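You operate a simulated robot arm through the tools that you are given. There is no shell and no other tool. Be economical: measure what you need, move in short steps, check, and stop when the job is done.

You are at the controls of a simulated robot arm. One attempt, no reset.

## Task
Put things in order on the counter by the big window. At the end: the clear black rim cup is in the green bucket; the clear blue cap jar stands where the clear black rim cup stood; the silver dented tin stands on top of the red apple; the brown wooden mill stands where the clear blue cap jar stood; whatever was shut is shut again. Leave all else as you found it, and nothing knocked over.

The check looks at the end state, three seconds after you hand in, the way a careful person would. Anything else that was tipped, shoved, dropped, spilled or broken makes it a failure. Lids that push on must go on centred and level and be pressed home; caps that screw on are set level and turned clockwise until they are tight.

## Robot
A 6-joint arm with a two-finger parallel gripper, fixed in place. Base frame: the origin is at the foot of the arm, x ahead of it, y to its left, z up; the work surface is at about z = 0. Units: mm, rad, N and s.
With the tool pointing down near the work surface it reaches from about 180 to 460 mm from the base axis. Its first joint turns from -1.222 to 1.222 rad. Payload 1.9 kg.
The TCP is the grasp point between the finger pads, 23 mm short of the fingertips. In the tool frame z runs along the fingers and y along their closing line. The gripper opens to 94 mm. The fingers are 38 mm wide and 10 mm thick; the gripper's body (54 by 96 mm) begins 39 mm behind the TCP.
Orientation is that of the tool frame in the base frame, as [roll, pitch, yaw] about the fixed x, y, z axes, in that order (R = Rz(yaw) Ry(pitch) Rx(roll)). With the fingers straight down and closing along the base's y, the tool's x points along the base's -x, its y along +y and its z along -z.

## Interface
- The arm moves only by the tool jog_arm. Its argument "commands" is text: rows parted by semicolons, each of 7 numbers parted by spaces: the shift along the tool's x, y, z in units of 400 mm (1.0 is 400 mm), then the turn, a rotation vector about the tool's x, y, z in units of 180 degrees (1.0 is 180 degrees), then the finger opening in mm, from 0 to 94. In form: tx ty tz ax ay az claw; .... A call has 1 to 12 rows; each row is the pose to reach, as a shift and turn from the pose commanded when the call began, along the tool's axes at that moment. A call with a number of a shift or a turn outside -1 to 1 is refused whole. Each row takes 0.2 s and may step no farther than 50 mm and 0.15 rad from the row before; otherwise, or with a gripper value out of range, the whole call is refused. Where a pose cannot be reached the arm comes as near as it can. A force on the tool above 40 N (or 10 N above the force at the start of the call, whichever is more), or a blocked arm, ends the call early, and 0.2 s more pass. Each finger travels about 108 mm/s and halts on what it meets, pressing with about 41 N; the grip force reading is that of the motor and also rises with nothing between the fingers. The clock runs only during rows and for 0.2 s after the last one: add rows that repeat a pose to give the fingers time. It gives the time, the measured TCP pose, the force on the tool (base axes), the opening and the grip force at its end, in the units of the frame above (readings bear some noise), and new pictures: "pictures" is both (left out), scene, wrist or none.
- Cameras (640 x 400 px; columns grow to the right, rows downward): "scene" is fixed at [36.1, 299.7, 422.2]; the picture's right is [-0.91, -0.40, 0.00], its down [-0.24, 0.54, -0.81] and it looks along [0.33, -0.74, -0.59] (base axes); focal length 214 px, centre (320, 200). "wrist" rides on the gripper at [-39, 0, -44] in the tool frame; the picture's right is [0.00, -1.00, 0.00], its down [0.97, 0.00, -0.24] and it looks along [0.24, 0.00, 0.97] (tool axes); focal length 218 px, centre (320, 200).
- probe_pixels(camera, pixels): for up to 12 pixels [column, row] of the newest picture of that camera ("zoom" is the newest enlarged one), the place [x, y, z] in the base frame of the surface seen there, good to about 2 mm. No time passes.
- enlarge(camera, box): a new picture of the part [left, top, right, bottom] of that camera's present view, enlarged. No time passes.
- job_done(): hands the job in; it is judged then, once.

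Keep the steps short. Do not move on a guess: measure, check each grasp and each placing, and mend mistakes. In all there are 80 turns and 120 pictures (those below and enlarged ones count). Leave the gripper open and the arm clear of the work at the hand-in unless told otherwise, and finish with a single line.

The tools are called after "Emit:" as a command line: name --argument value ..., lists and objects as JSON in quotes. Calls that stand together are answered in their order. jog_arm: Moves the arm, as the interface text tells. Its arguments: {"type":"object","properties":{"commands":{"type":"string"},"pictures":{"type":"string","enum":["both","scene","wrist","none"]}},"required":["commands"]} The other tools are called the same way: probe_pixels (camera, pixels) gives the place of the surface under pixels of a picture; enlarge (camera, box) takes an enlarged picture of a part of a camera's view; job_done () hands the job in.

At the start:

```text
clock: 0.0
tcp_pos: [273.3, 20.2, 408.4]
orientation: [3.14, 0.001, 3.141]
ft_force: [0.2, -0.2, 0.1]
gripper_width: 93.8
grip_force: 0.1
```

scene: 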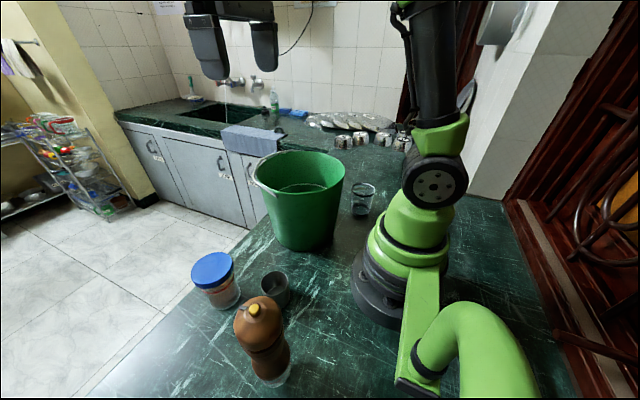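
wrist: 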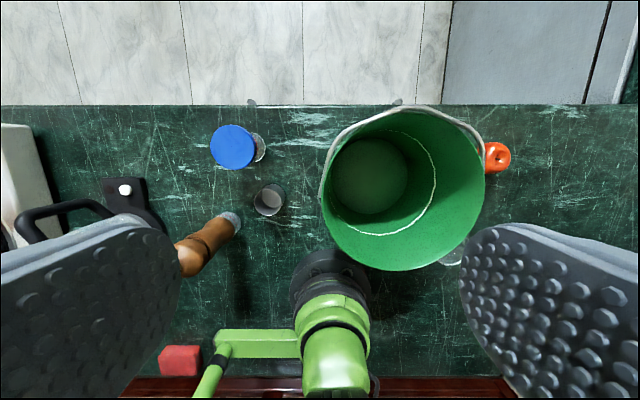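

I see the bucket, the blue-cap jar, the mill, a small grey tin, a clear cup behind the bucket, and something red beyond it. I'll enlarge these areas to identify them.

Emit:
enlarge --camera "scene" --box '[180, 140, 400, 390]'

Emit:
enlarge --camera "wrist" --box '[160, 90, 540, 290]'

Emit:
probe_pixels --camera "wrist" --pixels '[[232, 147], [262, 148], [269, 201], [190, 258], [237, 220], [368, 178], [497, 157], [450, 257], [330, 190], [484, 170], [400, 108], [405, 268]]'

Emit:
probe_pixels --camera "scene" --pixels '[[211, 268], [225, 300], [275, 274], [275, 300], [254, 309], [275, 378], [362, 186], [362, 212], [300, 155], [300, 245], [256, 178], [343, 180]]'

```text
1.60 times, centred on (290, 265) of scene
```

zoom: 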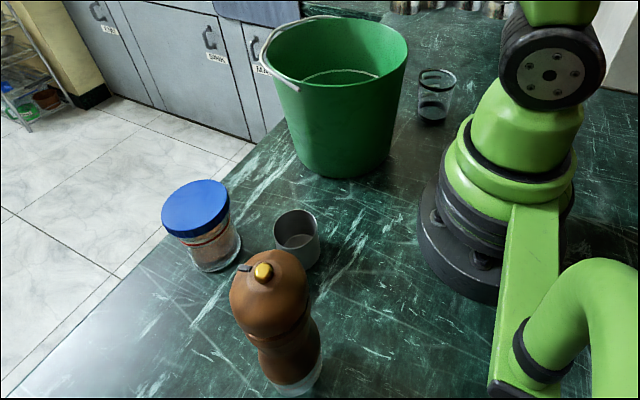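

```text
1.68 times, centred on (350, 190) of wrist
```

zoom: 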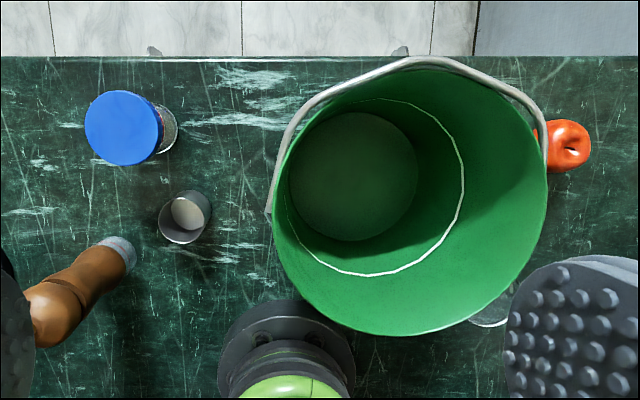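

```text
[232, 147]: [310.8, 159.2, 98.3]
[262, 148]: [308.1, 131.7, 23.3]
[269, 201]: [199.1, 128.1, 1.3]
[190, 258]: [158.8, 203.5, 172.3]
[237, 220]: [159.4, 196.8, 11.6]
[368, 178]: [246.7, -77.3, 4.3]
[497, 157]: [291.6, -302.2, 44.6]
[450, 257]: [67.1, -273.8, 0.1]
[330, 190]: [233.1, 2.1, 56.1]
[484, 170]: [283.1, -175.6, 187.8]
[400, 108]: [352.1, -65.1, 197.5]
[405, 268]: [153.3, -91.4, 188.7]
```

```text
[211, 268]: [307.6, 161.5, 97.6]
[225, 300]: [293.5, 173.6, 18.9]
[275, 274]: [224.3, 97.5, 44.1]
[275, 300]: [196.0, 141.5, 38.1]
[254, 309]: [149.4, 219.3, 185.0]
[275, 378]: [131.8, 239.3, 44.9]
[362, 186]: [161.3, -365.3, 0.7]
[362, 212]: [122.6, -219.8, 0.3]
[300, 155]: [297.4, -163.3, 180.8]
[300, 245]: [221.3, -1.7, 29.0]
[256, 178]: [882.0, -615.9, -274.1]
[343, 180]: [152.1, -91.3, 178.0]
```

The clear cup is behind the bucket at scene (362,198). The apple is at wrist (497,157) and the tin at (269,201). I'll move the wrist camera high above the cup to measure both it and the apple.

Emit:
jog_arm --commands "0.03 -0.093 0 0 0 0 94; 0.06 -0.186 0 0 0 0 94; 0.09 -0.279 0.02 0 0 0 94; 0.12 -0.372 0.04 0 0 0 94; 0.15 -0.465 0.06 0 0 0 94; 0.18 -0.558 0.08 0 0 0 94; 0.2125 -0.65 0.1 0 0 0 94; 0.2125 -0.65 0.1 0 0 0 94"

```text
clock: 1.8
tcp_pos: [186.3, -239.6, 367.6]
orientation: [3.139, 0.002, 3.141]
ft_force: [0.3, 0.9, 0.1]
gripper_width: 94.3
grip_force: 0.0
```

scene: 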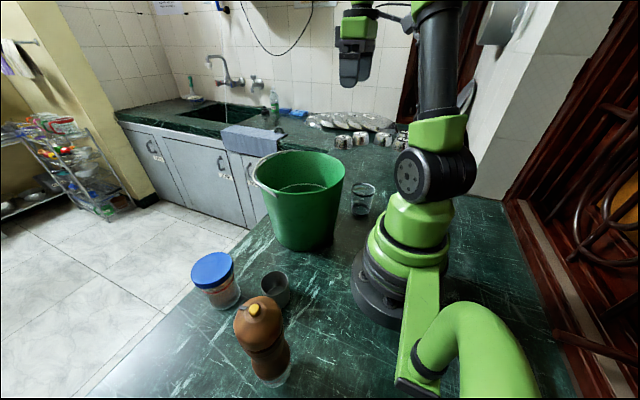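
wrist: 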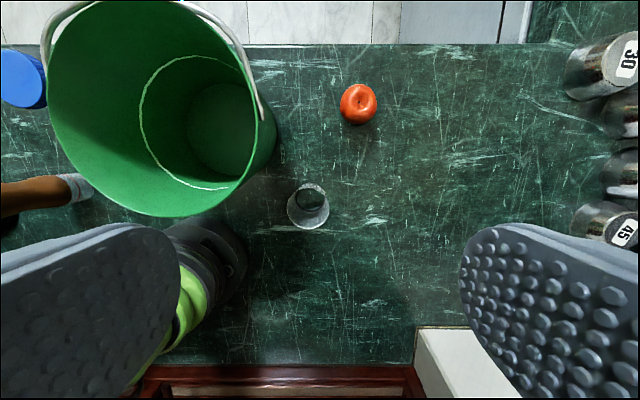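

The cup is at wrist (308,206) and the apple at (358,104), both in clear view. I'll enlarge and probe.

Emit:
enlarge --camera "wrist" --box '[270, 70, 390, 245]'

Emit:
probe_pixels --camera "wrist" --pixels '[[288, 206], [329, 206], [308, 228], [310, 184], [311, 198], [308, 226], [358, 104], [342, 104], [375, 104], [358, 88], [358, 123], [356, 96]]'

Emit:
enlarge --camera "scene" --box '[330, 165, 400, 225]'

Emit:
probe_pixels --camera "scene" --pixels '[[350, 188], [375, 188], [362, 193], [355, 213], [367, 213], [362, 182], [360, 215]]'

```text
2.29 times, centred on (330, 158) of wrist
```

zoom: 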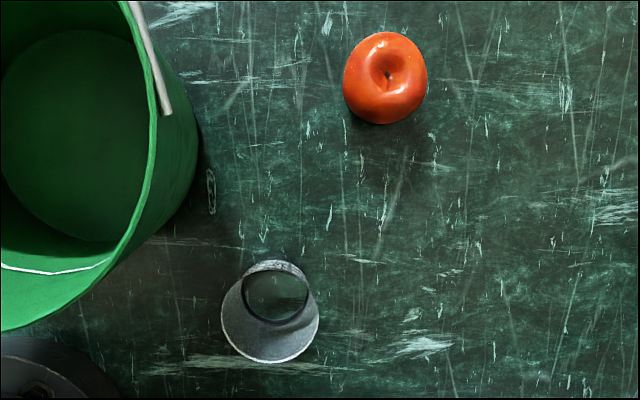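

```text
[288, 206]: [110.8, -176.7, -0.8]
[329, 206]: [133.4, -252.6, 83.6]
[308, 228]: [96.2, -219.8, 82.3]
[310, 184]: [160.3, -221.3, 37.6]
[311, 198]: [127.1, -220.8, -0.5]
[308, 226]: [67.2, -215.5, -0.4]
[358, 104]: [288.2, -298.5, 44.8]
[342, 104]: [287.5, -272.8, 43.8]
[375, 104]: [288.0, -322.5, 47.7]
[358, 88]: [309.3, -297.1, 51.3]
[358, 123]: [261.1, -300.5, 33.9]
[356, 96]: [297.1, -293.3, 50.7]
```

```text
6.67 times, centred on (365, 195) of scene
```

zoom: 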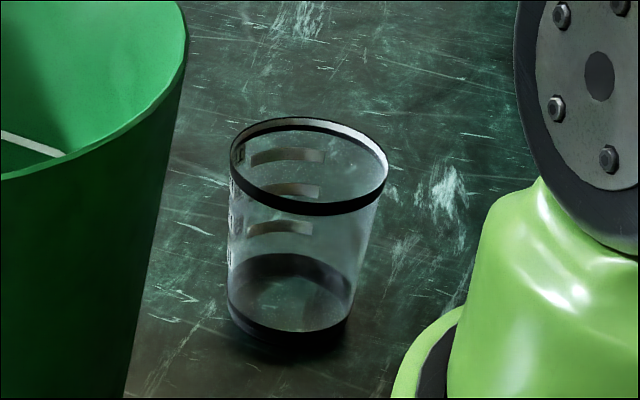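

```text
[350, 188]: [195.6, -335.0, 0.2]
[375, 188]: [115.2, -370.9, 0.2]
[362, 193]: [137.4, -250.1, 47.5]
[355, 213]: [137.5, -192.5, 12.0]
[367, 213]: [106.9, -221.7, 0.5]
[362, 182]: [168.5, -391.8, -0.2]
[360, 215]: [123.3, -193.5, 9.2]
```

The cup is empty: rim z≈83, centre about (131,-221), radius ≈33. The apple is at about (288,-298), top ≈51. I'll go down over the cup, stop above the rim, and check.

Emit:
jog_arm --commands "0.07 0.023 0.05 0 0 0 94; 0.138 0.0465 0.12 0 0 0 94; 0.138 0.0465 0.22 0 0 0 94; 0.138 0.0465 0.32 0 0 0 94; 0.138 0.0465 0.42 0 0 0 94; 0.138 0.0465 0.52 0 0 0 94; 0.138 0.0465 0.6 0 0 0 94; 0.138 0.0465 0.6 0 0 0 94"

```text
clock: 3.6
tcp_pos: [134.1, -216.5, 126.7]
orientation: [3.14, 0.001, 3.142]
ft_force: [0.3, 0.5, 0.9]
gripper_width: 94.1
grip_force: 0.1
```

scene: 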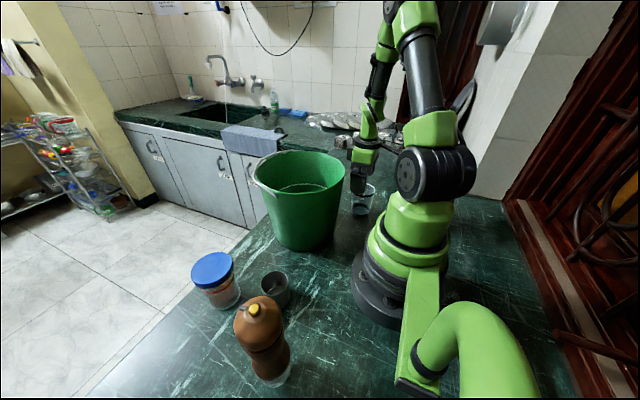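
wrist: 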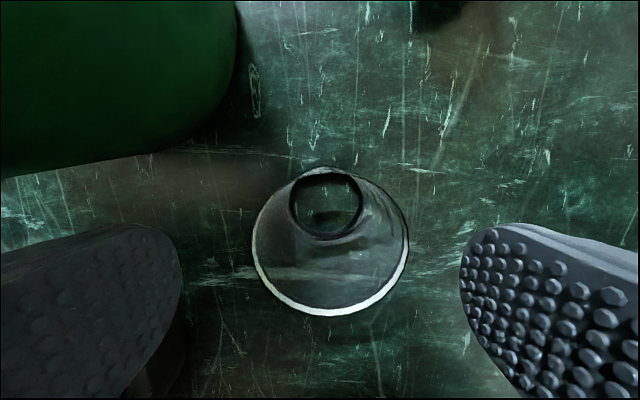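

The cup rim is centred at wrist (330,240), about 4 mm off the measured TCP in y. The measured pose also lags the command by about 4.5 mm, so I'll wait one row to see if it settles.

Emit:
jog_arm --commands "0 0 0 0 0 0 94; 0 0 0.02 0 0 0 94; 0 0 0.02 0 0 0 94" --pictures "none"

```text
clock: 4.4
tcp_pos: [134.3, -217.2, 117.9]
orientation: [3.141, 0.001, 3.139]
ft_force: [-0.3, 1.6, 0.6]
gripper_width: 93.9
grip_force: 0.1
```

The offset stays, so I'll correct by −4 mm in y, descend to z≈55, and close on the cup.

Emit:
jog_arm --commands "0 -0.01 0.05 0 0 0 94; 0 -0.01 0.1 0 0 0 94; 0 -0.01 0.15 0 0 0 94; 0 -0.01 0.15 0 0 0 94"

```text
clock: 5.4
tcp_pos: [134.9, -224.0, 58.3]
orientation: [3.139, 0.0, 3.139]
ft_force: [0.3, -0.6, -0.4]
gripper_width: 94.0
grip_force: 0.0
```

scene: 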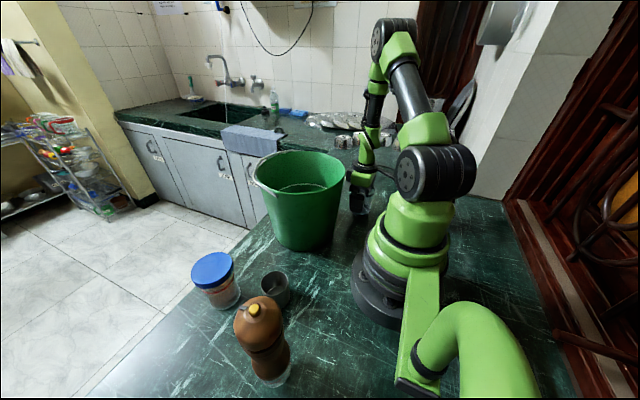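
wrist: 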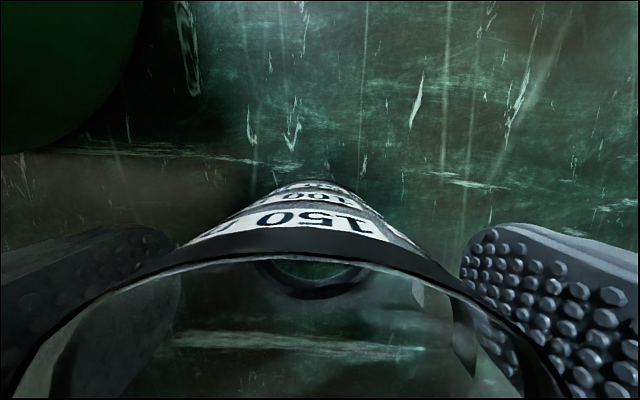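

The cup sits between the pads, with its base near column 313. Now I'll close.

Emit:
jog_arm --commands "0 0 0 0 0 0 75; 0 0 0 0 0 0 60; 0 0 0 0 0 0 50; 0 0 0 0 0 0 50" --pictures "wrist"

```text
clock: 6.4
tcp_pos: [133.0, -223.8, 57.8]
orientation: [3.14, 0.001, 3.137]
ft_force: [-0.1, 0.6, -0.9]
gripper_width: 61.9
grip_force: 41.6
```

wrist: 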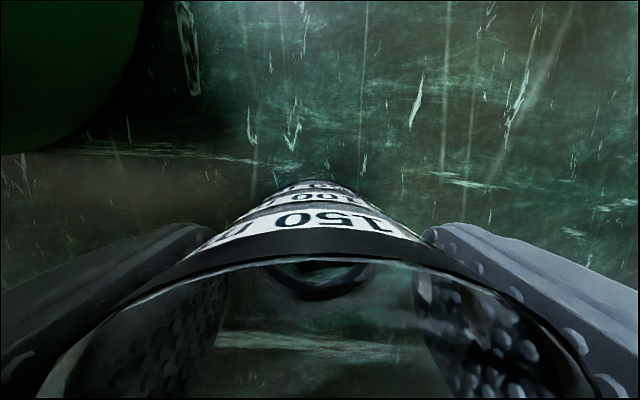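

The cup is gripped at 62 mm. I'll lift it straight up 240 mm.

Emit:
jog_arm --commands "0 0 -0.05 0 0 0 50; 0 0 -0.15 0 0 0 50; 0 0 -0.25 0 0 0 50; 0 0 -0.35 0 0 0 50; 0 0 -0.45 0 0 0 50; 0 0 -0.55 0 0 0 50; 0 0 -0.62 0 0 0 50; 0 0 -0.62 0 0 0 50"

```text
clock: 8.2
tcp_pos: [131.8, -222.5, 306.5]
orientation: [3.141, -0.001, 3.139]
ft_force: [-0.4, 0.5, -0.4]
gripper_width: 61.3
grip_force: 41.2
```

scene: 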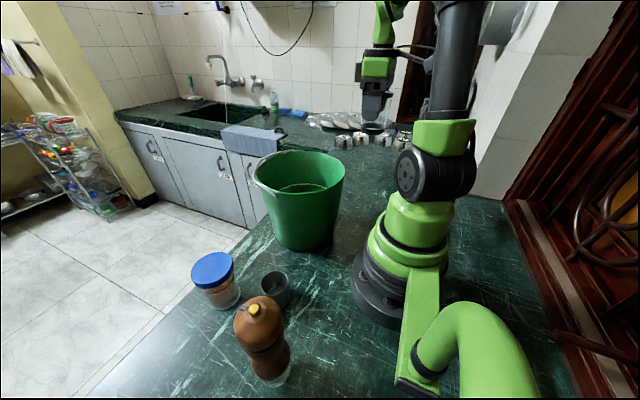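
wrist: 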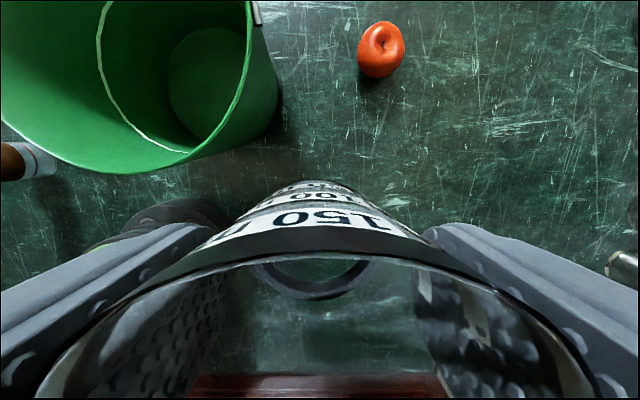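

The cup is held. I'll carry it over the bucket centre (254,-79).

Emit:
jog_arm --commands "-0.061 0.072 0 0 0 0 50; -0.122 0.144 0 0 0 0 50; -0.183 0.215 0 0 0 0 50; -0.244 0.287 0 0 0 0 50; -0.305 0.359 0 0 0 0 50; -0.305 0.359 0 0 0 0 50"

```text
clock: 9.6
tcp_pos: [259.0, -78.5, 307.3]
orientation: [-3.141, 0.0, 3.14]
ft_force: [0.4, 0.0, -0.7]
gripper_width: 61.3
grip_force: 41.2
```

scene: 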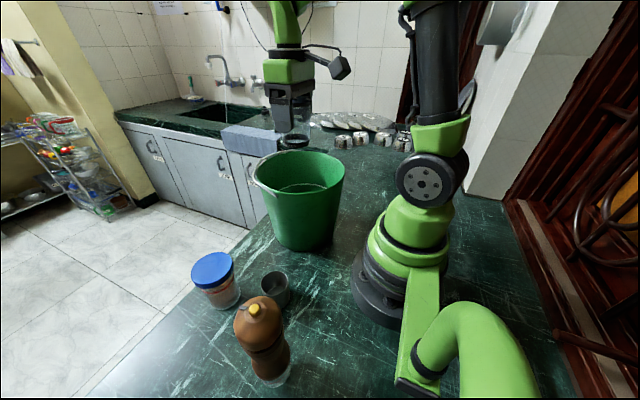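
wrist: 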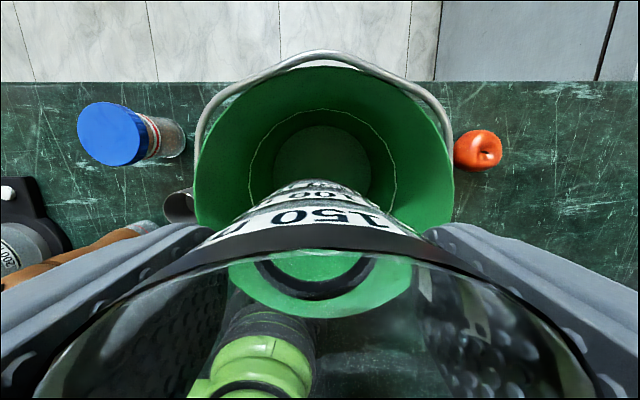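

Next to the gripper, at scene (340,68), part of the wrist sticks out. I'll probe it to be sure it fits inside the bucket.

Emit:
probe_pixels --camera "scene" --pixels '[[340, 68], [350, 68], [340, 80], [310, 46], [290, 75], [265, 72], [315, 75], [290, 50], [310, 90], [295, 136], [295, 148]]'

Emit:
enlarge --camera "scene" --box '[240, 0, 360, 160]'

Emit:
probe_pixels --camera "wrist" --pixels '[[198, 165], [451, 165], [322, 66], [280, 310], [320, 140], [320, 170], [270, 160], [370, 160], [210, 130], [325, 52]]'

```text
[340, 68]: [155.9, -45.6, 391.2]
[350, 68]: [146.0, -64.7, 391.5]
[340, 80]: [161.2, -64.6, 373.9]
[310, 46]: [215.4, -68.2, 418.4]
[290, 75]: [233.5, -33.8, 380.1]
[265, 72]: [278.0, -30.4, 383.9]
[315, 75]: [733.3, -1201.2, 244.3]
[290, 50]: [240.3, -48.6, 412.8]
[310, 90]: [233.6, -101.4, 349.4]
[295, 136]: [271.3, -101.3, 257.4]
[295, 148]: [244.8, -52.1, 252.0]
```

```text
2.50 times, centred on (300, 80) of scene
```

zoom: 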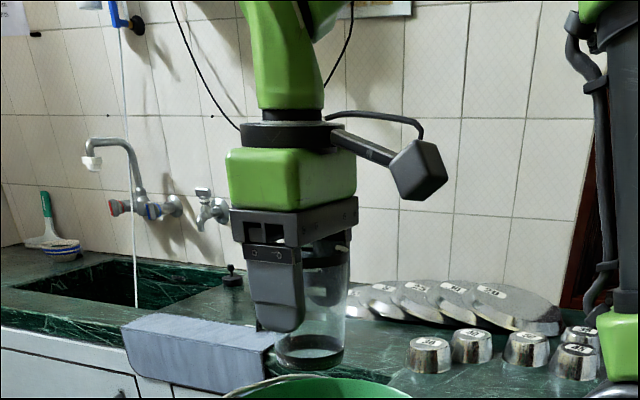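

```text
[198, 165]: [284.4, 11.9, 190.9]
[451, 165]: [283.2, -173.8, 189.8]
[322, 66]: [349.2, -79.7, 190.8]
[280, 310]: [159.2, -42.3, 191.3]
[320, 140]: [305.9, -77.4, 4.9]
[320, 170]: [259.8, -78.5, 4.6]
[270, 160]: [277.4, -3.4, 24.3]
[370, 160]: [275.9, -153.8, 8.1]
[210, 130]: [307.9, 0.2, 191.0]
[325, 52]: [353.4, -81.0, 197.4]
```

A box on a bracket sticks out on the −x side of the wrist. I need its extents before lowering anything into the bucket.

Emit:
probe_pixels --camera "zoom" --pixels '[[414, 197], [405, 195], [394, 180], [440, 180], [444, 172], [432, 144], [415, 150], [400, 165], [425, 190], [375, 148], [340, 130], [420, 126]]'

Emit:
enlarge --camera "scene" --box '[310, 40, 360, 90]'

```text
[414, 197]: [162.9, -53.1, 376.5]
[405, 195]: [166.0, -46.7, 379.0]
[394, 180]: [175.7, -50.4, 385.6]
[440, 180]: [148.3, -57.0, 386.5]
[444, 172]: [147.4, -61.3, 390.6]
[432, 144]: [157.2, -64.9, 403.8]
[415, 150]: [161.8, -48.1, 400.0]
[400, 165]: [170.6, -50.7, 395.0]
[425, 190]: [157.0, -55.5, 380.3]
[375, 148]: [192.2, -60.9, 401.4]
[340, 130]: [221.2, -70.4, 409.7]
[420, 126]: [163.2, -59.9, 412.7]
```

```text
8.00 times, centred on (335, 65) of scene
```

zoom: 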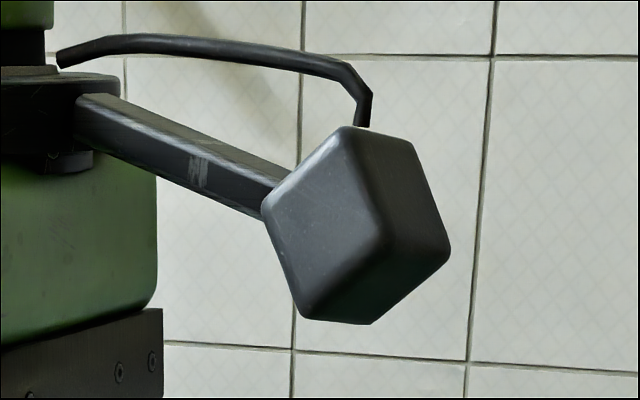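

The box bottom is about 69 mm above the TCP and reaches about 115 mm out toward −x. If I offset the cup about 34 mm toward +x inside the bucket, the box clears the wall by roughly 8 mm and the cup still fits on the bottom (radius 75). I'll move to (288,-85) and go down partway.

Emit:
jog_arm --commands "-0.0725 -0.016 0 0 0 0 50; -0.0725 -0.016 0.1 0 0 0 50; -0.0725 -0.016 0.2 0 0 0 50; -0.0725 -0.016 0.3 0 0 0 50; -0.0725 -0.016 0.4 0 0 0 50; -0.0725 -0.016 0.42 0 0 0 50; -0.0725 -0.016 0.42 0 0 0 50"

```text
clock: 11.2
tcp_pos: [287.0, -87.2, 137.5]
orientation: [3.14, -0.001, 3.14]
ft_force: [0.3, 0.1, 0.1]
gripper_width: 61.2
grip_force: 41.2
```

scene: 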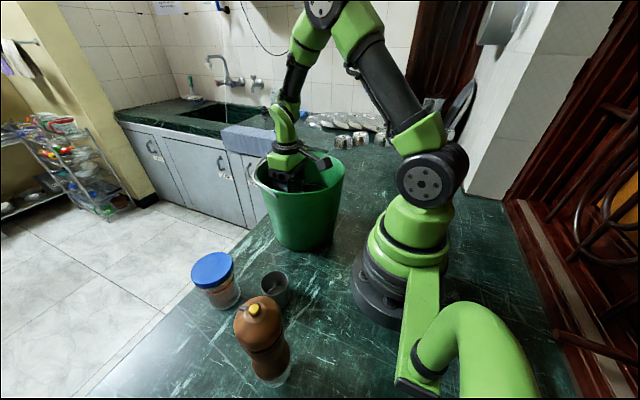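
wrist: 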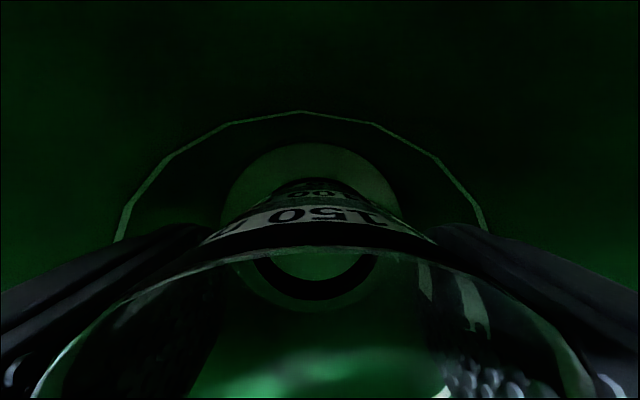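

The bottom disc is centred near wrist (312,225), which matches the plan. I'll zoom in on the box and the rim.

Emit:
enlarge --camera "scene" --box '[245, 120, 355, 220]'

```text
4.00 times, centred on (300, 170) of scene
```

zoom: 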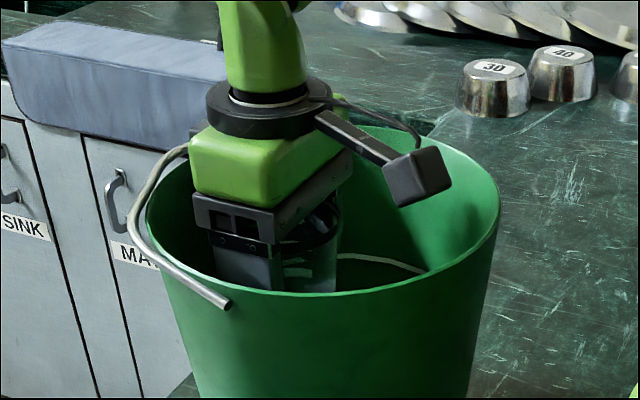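

The box clears the rim. I'll keep lowering slowly toward contact at TCP z≈62.

Emit:
jog_arm --commands "0 0 0.06 0 0 0 50; 0 0 0.11 0 0 0 50; 0 0 0.15 0 0 0 50; 0 0 0.172 0 0 0 50; 0 0 0.172 0 0 0 50"

```text
clock: 12.4
tcp_pos: [285.9, -87.9, 69.8]
orientation: [3.14, 0.0, 3.14]
ft_force: [-0.8, 0.0, -0.7]
gripper_width: 60.7
grip_force: 41.5
```

scene: 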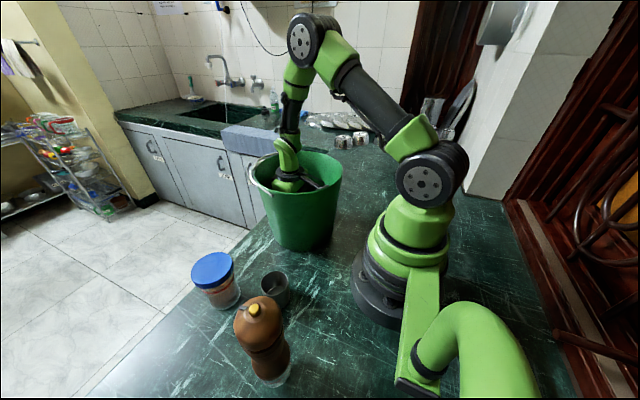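
wrist: 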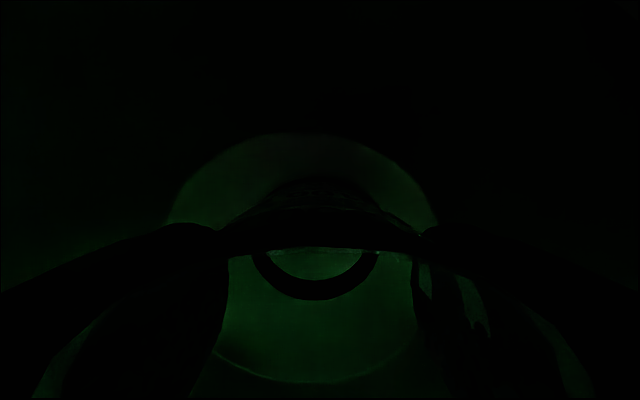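

The bucket handle looks slightly different at scene (250,172). I'll zoom in to see whether the bucket moved.

Emit:
enlarge --camera "scene" --box '[235, 130, 355, 255]'

Emit:
probe_pixels --camera "scene" --pixels '[[300, 245], [343, 180], [342, 185], [300, 192], [272, 188], [330, 160]]'

```text
3.20 times, centred on (295, 192) of scene
```

zoom: 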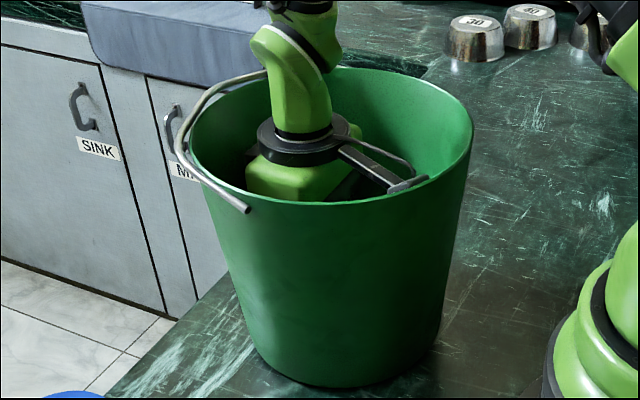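

```text
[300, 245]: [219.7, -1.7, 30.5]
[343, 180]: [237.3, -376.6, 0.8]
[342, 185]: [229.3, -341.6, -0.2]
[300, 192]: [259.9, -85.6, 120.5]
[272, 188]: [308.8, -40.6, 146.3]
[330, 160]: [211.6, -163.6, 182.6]
```

The rim and handle seem to have shifted about 2–5 px. I'll measure the rim, handle and wrist link now to see what is touching.

Emit:
probe_pixels --camera "zoom" --pixels '[[472, 138], [192, 140], [320, 200], [400, 80], [247, 208], [262, 73], [175, 140], [256, 50], [272, 75], [260, 125], [250, 175], [425, 178]]'

Emit:
enlarge --camera "scene" --box '[240, 135, 320, 200]'

```text
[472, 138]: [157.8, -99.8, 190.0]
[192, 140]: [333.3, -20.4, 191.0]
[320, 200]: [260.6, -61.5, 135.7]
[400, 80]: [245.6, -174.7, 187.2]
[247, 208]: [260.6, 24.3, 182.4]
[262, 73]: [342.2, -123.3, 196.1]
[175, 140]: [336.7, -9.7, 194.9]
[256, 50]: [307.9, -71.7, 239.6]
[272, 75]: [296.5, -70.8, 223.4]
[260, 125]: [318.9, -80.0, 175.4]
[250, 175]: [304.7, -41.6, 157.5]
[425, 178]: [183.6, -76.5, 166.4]
```

```text
6.15 times, centred on (280, 168) of scene
```

zoom: 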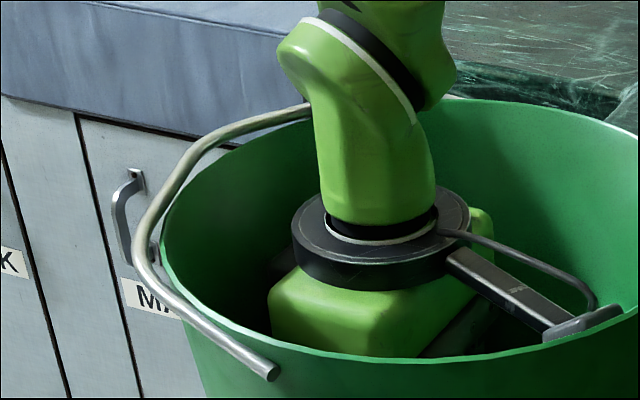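

Within measuring accuracy the rim centre is still about (253,-77). The closest parts are the gripper-body corner on the −y side and the box. I'll shift +5 mm in y to even out the clearances and lower the last 6–7 mm.

Emit:
jog_arm --commands "0 0.012 0 0 0 0 50; 0 0.012 0.012 0 0 0 50; 0 0.012 0.018 0 0 0 50; 0 0.012 0.018 0 0 0 50" --pictures "scene"

```text
clock: 13.4
tcp_pos: [285.0, -82.5, 63.3]
orientation: [3.14, 0.002, 3.14]
ft_force: [0.4, 0.1, 0.2]
gripper_width: 61.0
grip_force: 41.6
```

scene: 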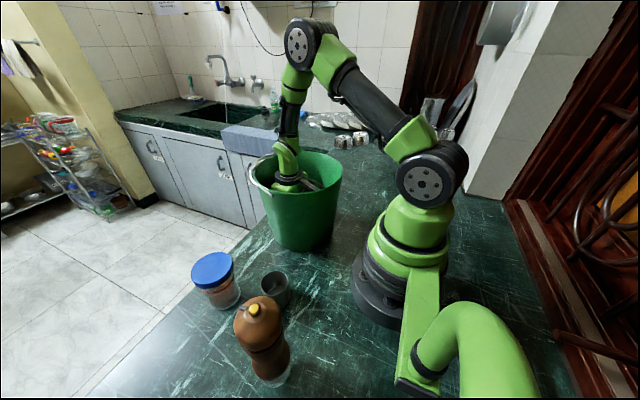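

No contact yet. I'll lower 2 mm at a time and watch the force.

Emit:
jog_arm --commands "0 0 0.005 0 0 0 50; 0 0 0.005 0 0 0 50" --pictures "none"

Emit:
jog_arm --commands "0 0 0.005 0 0 0 50; 0 0 0.005 0 0 0 50" --pictures "none"

```text
clock: 14.0
tcp_pos: [284.6, -82.9, 62.7]
orientation: [3.14, 0.003, 3.141]
ft_force: [-3.9, 1.6, 16.3]
gripper_width: 60.8
grip_force: 41.0
```

```text
clock: 14.6
tcp_pos: [285.8, -82.4, 59.9]
orientation: [3.14, 0.004, -3.141]
ft_force: [-0.9, 2.3, 24.0]
gripper_width: 59.4
grip_force: 41.2
```

The cup is on the bottom. I'll back off 2 mm and open to 70.

Emit:
jog_arm --commands "0 0 -0.006 0 0 0 55; 0 0 -0.006 0 0 0 66; 0 0 -0.006 0 0 0 72; 0 0 -0.006 0 0 0 72" --pictures "none"

```text
clock: 15.6
tcp_pos: [285.5, -81.8, 61.7]
orientation: [3.14, 0.001, 3.139]
ft_force: [0.0, 0.1, 1.0]
gripper_width: 72.0
grip_force: 0.1
```

Released. Raising straight up.

Emit:
jog_arm --commands "0 0 -0.03 0 0 0 72; 0 0 -0.08 0 0 0 72; 0 0 -0.15 0 0 0 72; 0 0 -0.25 0 0 0 72; 0 0 -0.35 0 0 0 72; 0 0 -0.45 0 0 0 72; 0 0 -0.55 0 0 0 80; 0 0 -0.65 0 0 0 94; 0 0 -0.7 0 0 0 94; 0 0 -0.7 0 0 0 94"

```text
clock: 17.8
tcp_pos: [284.1, -82.2, 343.7]
orientation: [3.14, 0.003, 3.141]
ft_force: [0.5, 0.3, -0.5]
gripper_width: 93.7
grip_force: 0.1
```

scene: 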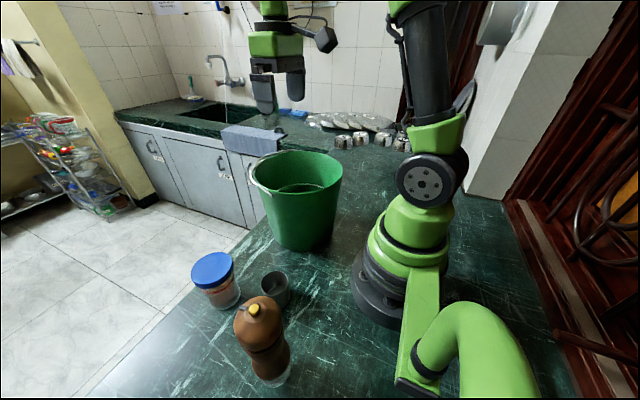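
wrist: 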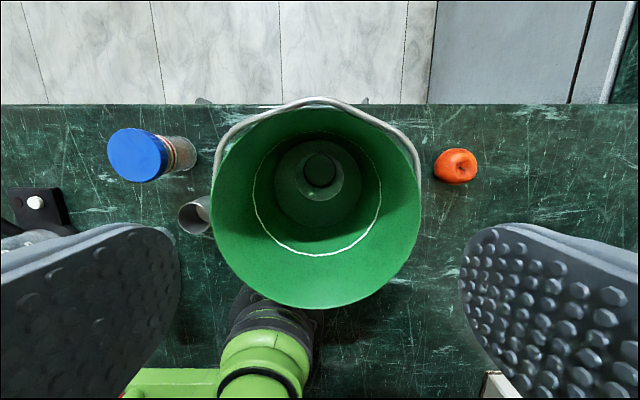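

The cup stands upright in the bucket. Next is the jar, so I'll move the camera over it.

Emit:
jog_arm --commands "-0.015 0.1 0 0 0 0 94; -0.03 0.2 0 0 0 0 94; -0.045 0.3 0 0 0 0 94; -0.06 0.4 0 0 0 0 94; -0.075 0.5 0.04 0 0 0 94; -0.09 0.6 0.1 0 0 0 94; -0.09 0.6 0.16 0 0 0 94; -0.09 0.6 0.16 0 0 0 94"

```text
clock: 19.6
tcp_pos: [320.8, 156.5, 278.6]
orientation: [3.141, 0.002, 3.14]
ft_force: [0.7, -0.5, -0.3]
gripper_width: 94.0
grip_force: 0.0
```

scene: 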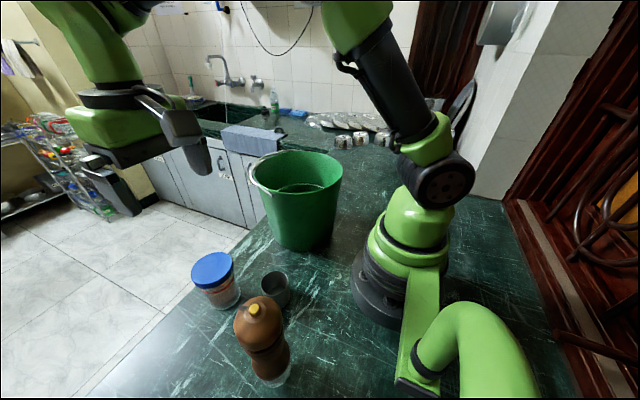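
wrist: 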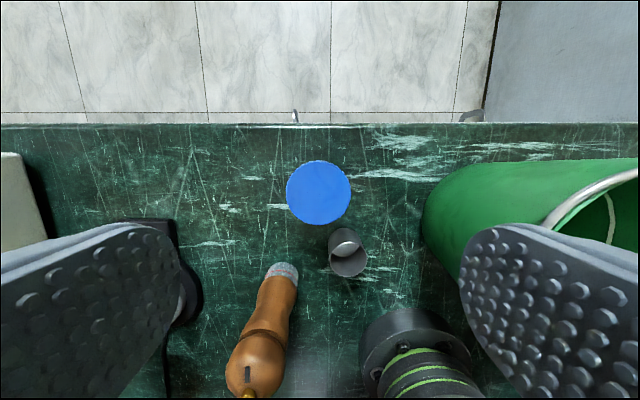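

The lid centre at wrist (318,192) works out to about (313,158.5) with R≈34. I'll enlarge the scene jar, tin and mill for details.

Emit:
enlarge --camera "scene" --box '[180, 240, 310, 395]'

Emit:
enlarge --camera "wrist" --box '[210, 150, 390, 400]'

Emit:
probe_pixels --camera "wrist" --pixels '[[318, 192], [288, 192], [349, 192], [318, 161], [318, 223], [330, 262], [367, 262], [348, 277], [347, 246], [265, 275], [298, 275], [250, 370]]'

Emit:
probe_pixels --camera "scene" --pixels '[[222, 282], [222, 290], [225, 308], [238, 295], [207, 300], [262, 290], [288, 296], [275, 306], [275, 272], [270, 384], [258, 378], [260, 340]]'

```text
2.58 times, centred on (245, 318) of scene
```

zoom: 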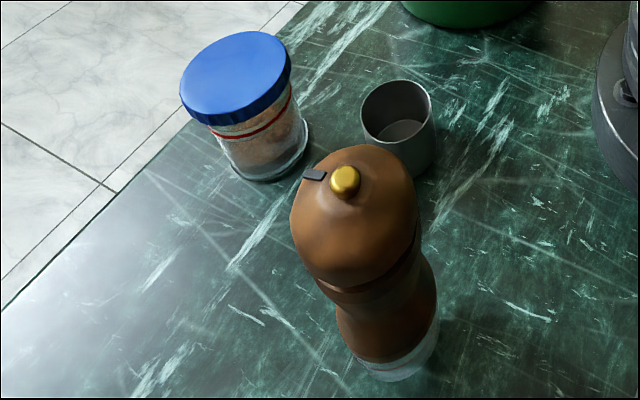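

```text
1.60 times, centred on (300, 275) of wrist
```

zoom: 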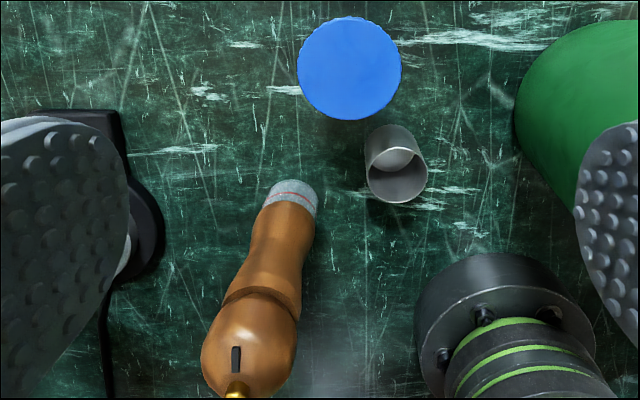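

```text
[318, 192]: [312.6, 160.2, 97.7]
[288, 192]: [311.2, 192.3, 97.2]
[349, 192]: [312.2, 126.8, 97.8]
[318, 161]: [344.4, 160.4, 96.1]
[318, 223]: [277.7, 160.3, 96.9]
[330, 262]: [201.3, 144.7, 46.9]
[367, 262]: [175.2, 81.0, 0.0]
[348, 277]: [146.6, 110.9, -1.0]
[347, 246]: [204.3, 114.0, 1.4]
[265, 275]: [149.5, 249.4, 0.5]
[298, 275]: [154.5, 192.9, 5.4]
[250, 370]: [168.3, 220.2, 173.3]
```

```text
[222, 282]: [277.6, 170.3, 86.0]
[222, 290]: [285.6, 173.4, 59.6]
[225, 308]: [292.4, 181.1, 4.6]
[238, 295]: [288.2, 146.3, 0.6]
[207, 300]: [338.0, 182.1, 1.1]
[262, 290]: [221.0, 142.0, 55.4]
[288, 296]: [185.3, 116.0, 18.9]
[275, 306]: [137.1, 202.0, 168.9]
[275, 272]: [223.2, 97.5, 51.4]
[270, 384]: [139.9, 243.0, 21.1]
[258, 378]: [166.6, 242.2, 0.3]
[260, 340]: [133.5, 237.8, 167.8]
```

The jar is at (311.5,160): lid R≈33.5, ribbed cap at z≈80–98, glass R≈29. I'll come down over it to z≈130.

Emit:
jog_arm --commands "0.023 0.009 0.05 0 0 0 94; 0.023 0.009 0.15 0 0 0 94; 0.023 0.009 0.25 0 0 0 94; 0.023 0.009 0.35 0 0 0 94; 0.023 0.009 0.37 0 0 0 94; 0.023 0.009 0.37 0 0 0 94"

```text
clock: 21.0
tcp_pos: [314.7, 160.3, 127.5]
orientation: [3.14, 0.0, 3.141]
ft_force: [-0.2, 0.2, -0.5]
gripper_width: 93.9
grip_force: 0.1
```

scene: 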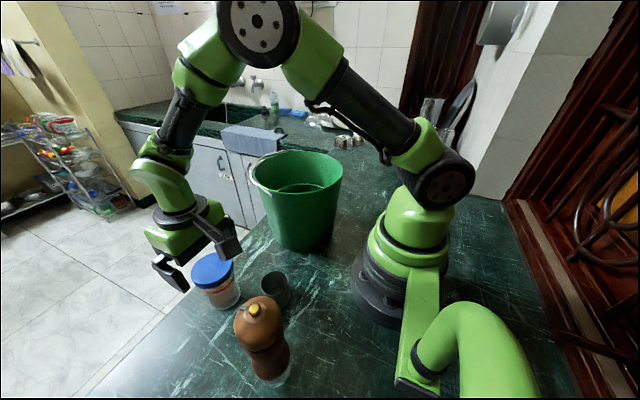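
wrist: 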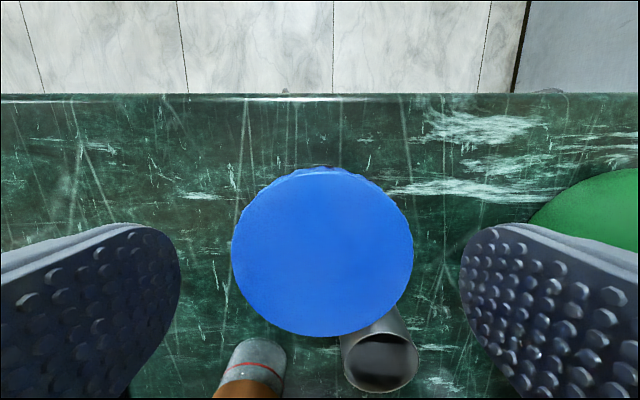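

The lid is centred at wrist (322,252), within 1 mm of the TCP axis. I'll descend to z≈83 and close gently.

Emit:
jog_arm --commands "0 -0.002 0.05 0 0 0 94; 0 -0.002 0.1 0 0 0 94; 0 -0.002 0.112 0 0 0 94; 0 -0.002 0.112 0 0 0 80; 0 -0.002 0.112 0 0 0 72; 0 -0.002 0.112 0 0 0 60; 0 -0.002 0.112 0 0 0 60"

```text
clock: 22.6
tcp_pos: [312.2, 158.1, 84.0]
orientation: [3.139, 0.0, 3.138]
ft_force: [0.1, 0.6, -0.4]
gripper_width: 68.7
grip_force: 40.9
```

scene: 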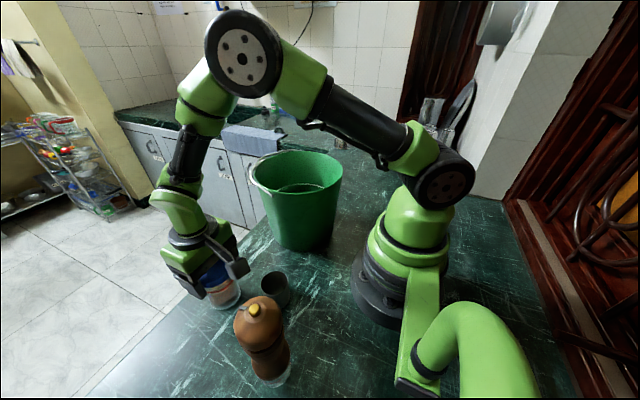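
wrist: 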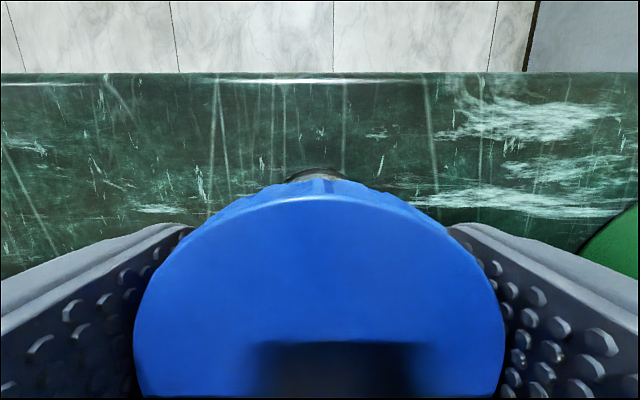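

The lid is gripped at 68.7 mm. I'll lift 20 mm first to check the whole jar comes along.

Emit:
jog_arm --commands "0 0 -0.02 0 0 0 60; 0 0 -0.05 0 0 0 60; 0 0 -0.05 0 0 0 60" --pictures "scene"

Emit:
enlarge --camera "scene" --box '[150, 220, 300, 330]'

```text
clock: 23.4
tcp_pos: [313.3, 159.6, 104.9]
orientation: [3.139, 0.0, -3.141]
ft_force: [1.4, 0.8, -2.6]
gripper_width: 68.9
grip_force: 41.1
```

scene: 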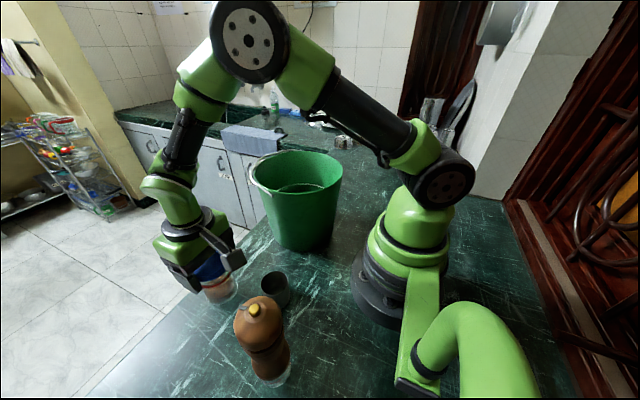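

```text
3.64 times, centred on (225, 275) of scene
```

zoom: 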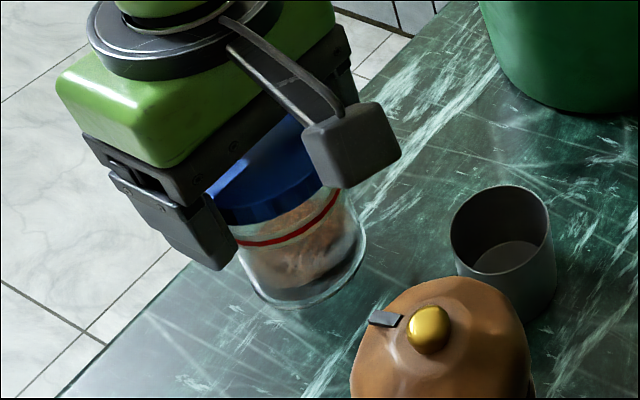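

The jar lifts whole, with about 2.6 N of weight. I'll raise it to z≈325.

Emit:
jog_arm --commands "0 0 -0.08 0 0 0 60; 0 0 -0.17 0 0 0 60; 0 0 -0.26 0 0 0 60; 0 0 -0.35 0 0 0 60; 0 0 -0.44 0 0 0 60; 0 0 -0.52 0 0 0 60; 0 0 -0.56 0 0 0 60; 0 0 -0.56 0 0 0 60" --pictures "none"

```text
clock: 25.2
tcp_pos: [308.1, 162.6, 330.9]
orientation: [3.14, 0.002, 3.14]
ft_force: [-0.3, 0.0, -1.9]
gripper_width: 68.7
grip_force: 41.1
```

Now I'll carry it across at height to above the cup's old place (133,-221).

Emit:
jog_arm --commands "0.03 -0.066 0 0 0 0 60; 0.07 -0.153 0 0 0 0 60; 0.11 -0.241 0 0 0 0 60; 0.15 -0.329 0 0 0 0 60; 0.19 -0.416 0 0 0 0 60; 0.23 -0.504 0 0 0 0 60; 0.27 -0.592 0 0 0 0 60; 0.31 -0.68 0 0 0 0 60; 0.35 -0.767 0 0 0 0 60; 0.39 -0.855 0 0 0 0 60; 0.4375 -0.959 0 0 0 0 60; 0.4375 -0.959 0 0 0 0 60"

```text
clock: 27.8
tcp_pos: [134.7, -222.6, 325.9]
orientation: [3.14, -0.002, 3.141]
ft_force: [0.1, -0.8, -1.4]
gripper_width: 68.5
grip_force: 40.7
```

scene: 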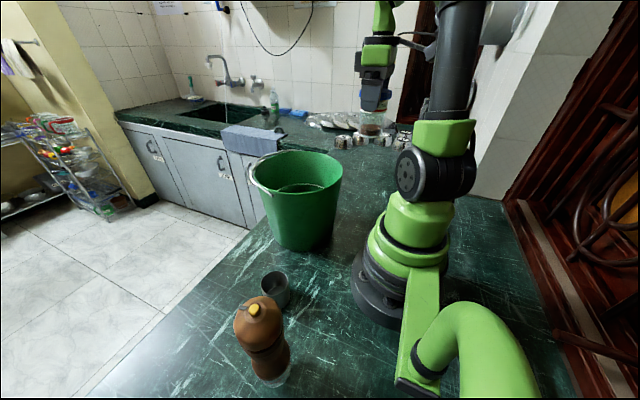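
wrist: 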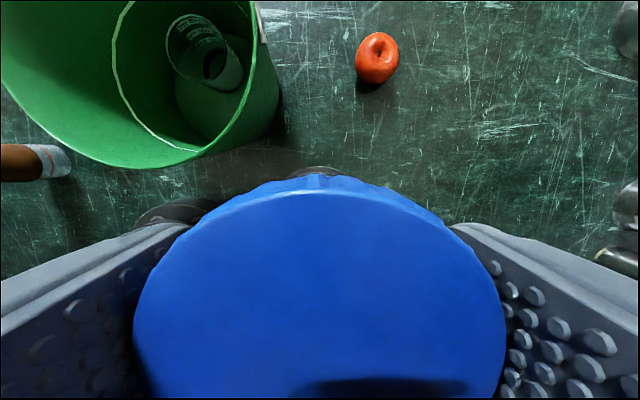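

Descending to z≈95.

Emit:
jog_arm --commands "0 0 0.09 0 0 0 60; 0 0 0.18 0 0 0 60; 0 0 0.27 0 0 0 60; 0 0 0.36 0 0 0 60; 0 0 0.45 0 0 0 60; 0 0 0.53 0 0 0 60; 0 0 0.57 0 0 0 60; 0 0 0.57 0 0 0 60"

```text
clock: 29.6
tcp_pos: [136.8, -222.8, 100.1]
orientation: [3.14, -0.001, 3.139]
ft_force: [0.9, 0.8, -1.1]
gripper_width: 68.5
grip_force: 40.9
```

scene: 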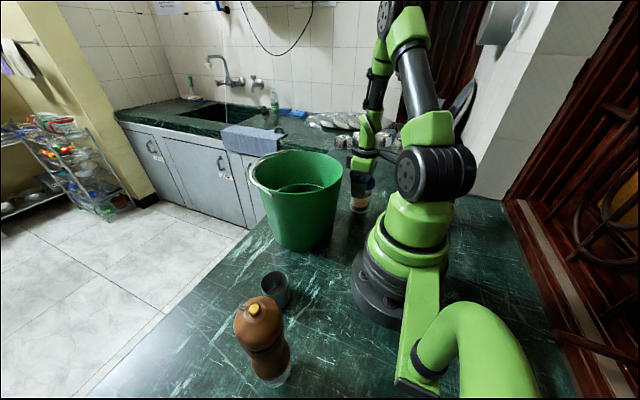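
wrist: 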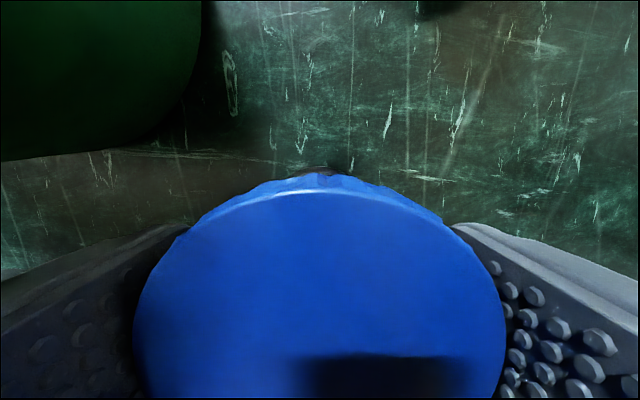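

I'll trim −3 mm in x and +1 mm in y, then lower 12 mm.

Emit:
jog_arm --commands "0.0075 0.003 0.01 0 0 0 60; 0.0075 0.003 0.03 0 0 0 60; 0.0075 0.003 0.03 0 0 0 60" --pictures "none"

Emit:
jog_arm --commands "0 0 0.0065 0 0 0 60; 0 0 0.0065 0 0 0 60" --pictures "none"

```text
clock: 30.4
tcp_pos: [133.2, -219.8, 87.9]
orientation: [3.141, 0.0, 3.141]
ft_force: [0.2, 0.3, -1.9]
gripper_width: 68.3
grip_force: 40.7
```

```text
clock: 31.0
tcp_pos: [133.9, -220.2, 84.7]
orientation: [3.14, 0.002, 3.14]
ft_force: [1.0, 0.5, -1.1]
gripper_width: 68.7
grip_force: 41.1
```

Not quite touching yet. I'll lower 1.5 mm more.

Emit:
jog_arm --commands "0 0 0.004 0 0 0 60; 0 0 0.004 0 0 0 60" --pictures "none"

```text
clock: 31.5
tcp_pos: [133.2, -220.1, 84.7]
orientation: [3.14, 0.003, 3.138]
ft_force: [-2.6, 2.7, 11.4]
gripper_width: 68.7
grip_force: 41.0
stopped in row 2: the force on the tool passed its limit (the readings are from after the stop); the commanded pose is now the measured one
```

Contact, at 11 N. I'll open the gripper.

Emit:
jog_arm --commands "0 0 0 0 0 0 72; 0 0 0 0 0 0 80; 0 0 0 0 0 0 94; 0 0 0 0 0 0 94" --pictures "none"

Emit:
jog_arm --commands "0 0 -0.05 0 0 0 94; 0 0 -0.15 0 0 0 94; 0 0 -0.25 0 0 0 94; 0 0 -0.35 0 0 0 94; 0 0 -0.45 0 0 0 94; 0 0 -0.55 0 0 0 94; 0 0 -0.6 0 0 0 94; 0 0 -0.6 0 0 0 94"

```text
clock: 32.5
tcp_pos: [133.1, -221.0, 85.1]
orientation: [3.141, 0.002, 3.139]
ft_force: [1.0, -0.1, -0.1]
gripper_width: 94.0
grip_force: 0.1
```

```text
clock: 34.3
tcp_pos: [130.2, -220.3, 323.3]
orientation: [3.14, 0.002, 3.137]
ft_force: [0.3, -0.8, -0.4]
gripper_width: 93.9
grip_force: 0.2
```

scene: 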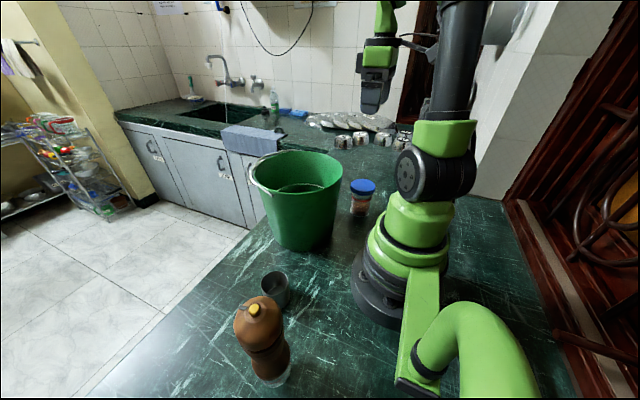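
wrist: 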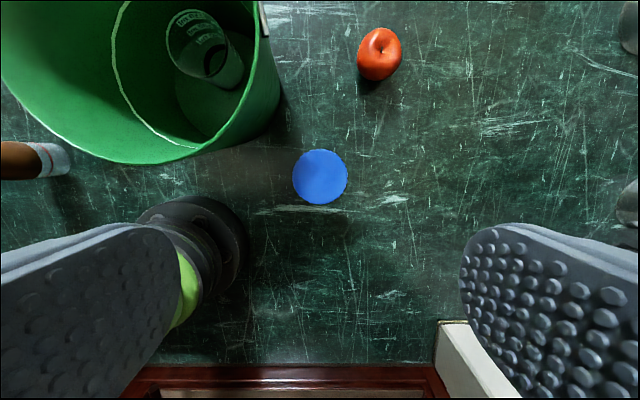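

The jar stands at the old cup spot. Now I'll swing over to the mill, curving outward around the base.

Emit:
jog_arm --commands "-0.1 0.075 -0.01 0 0 0 94; -0.1875 0.1625 -0.02 0 0 0 94; -0.2625 0.2625 -0.03 0 0 0 94; -0.3125 0.375 -0.04 0 0 0 94; -0.325 0.495 -0.05 0 0 0 94; -0.325 0.615 -0.05 0 0 0 94; -0.325 0.735 -0.05 0 0 0 94; -0.3 0.855 -0.05 0 0 0 94; -0.25 0.9675 -0.05 0 0 0 94; -0.2 1.0 -0.05 0 0 0 94; -0.2 1.0 -0.05 0 0 0 94"

```text
refused: row 1 steps farther than a row can; nothing moved
```

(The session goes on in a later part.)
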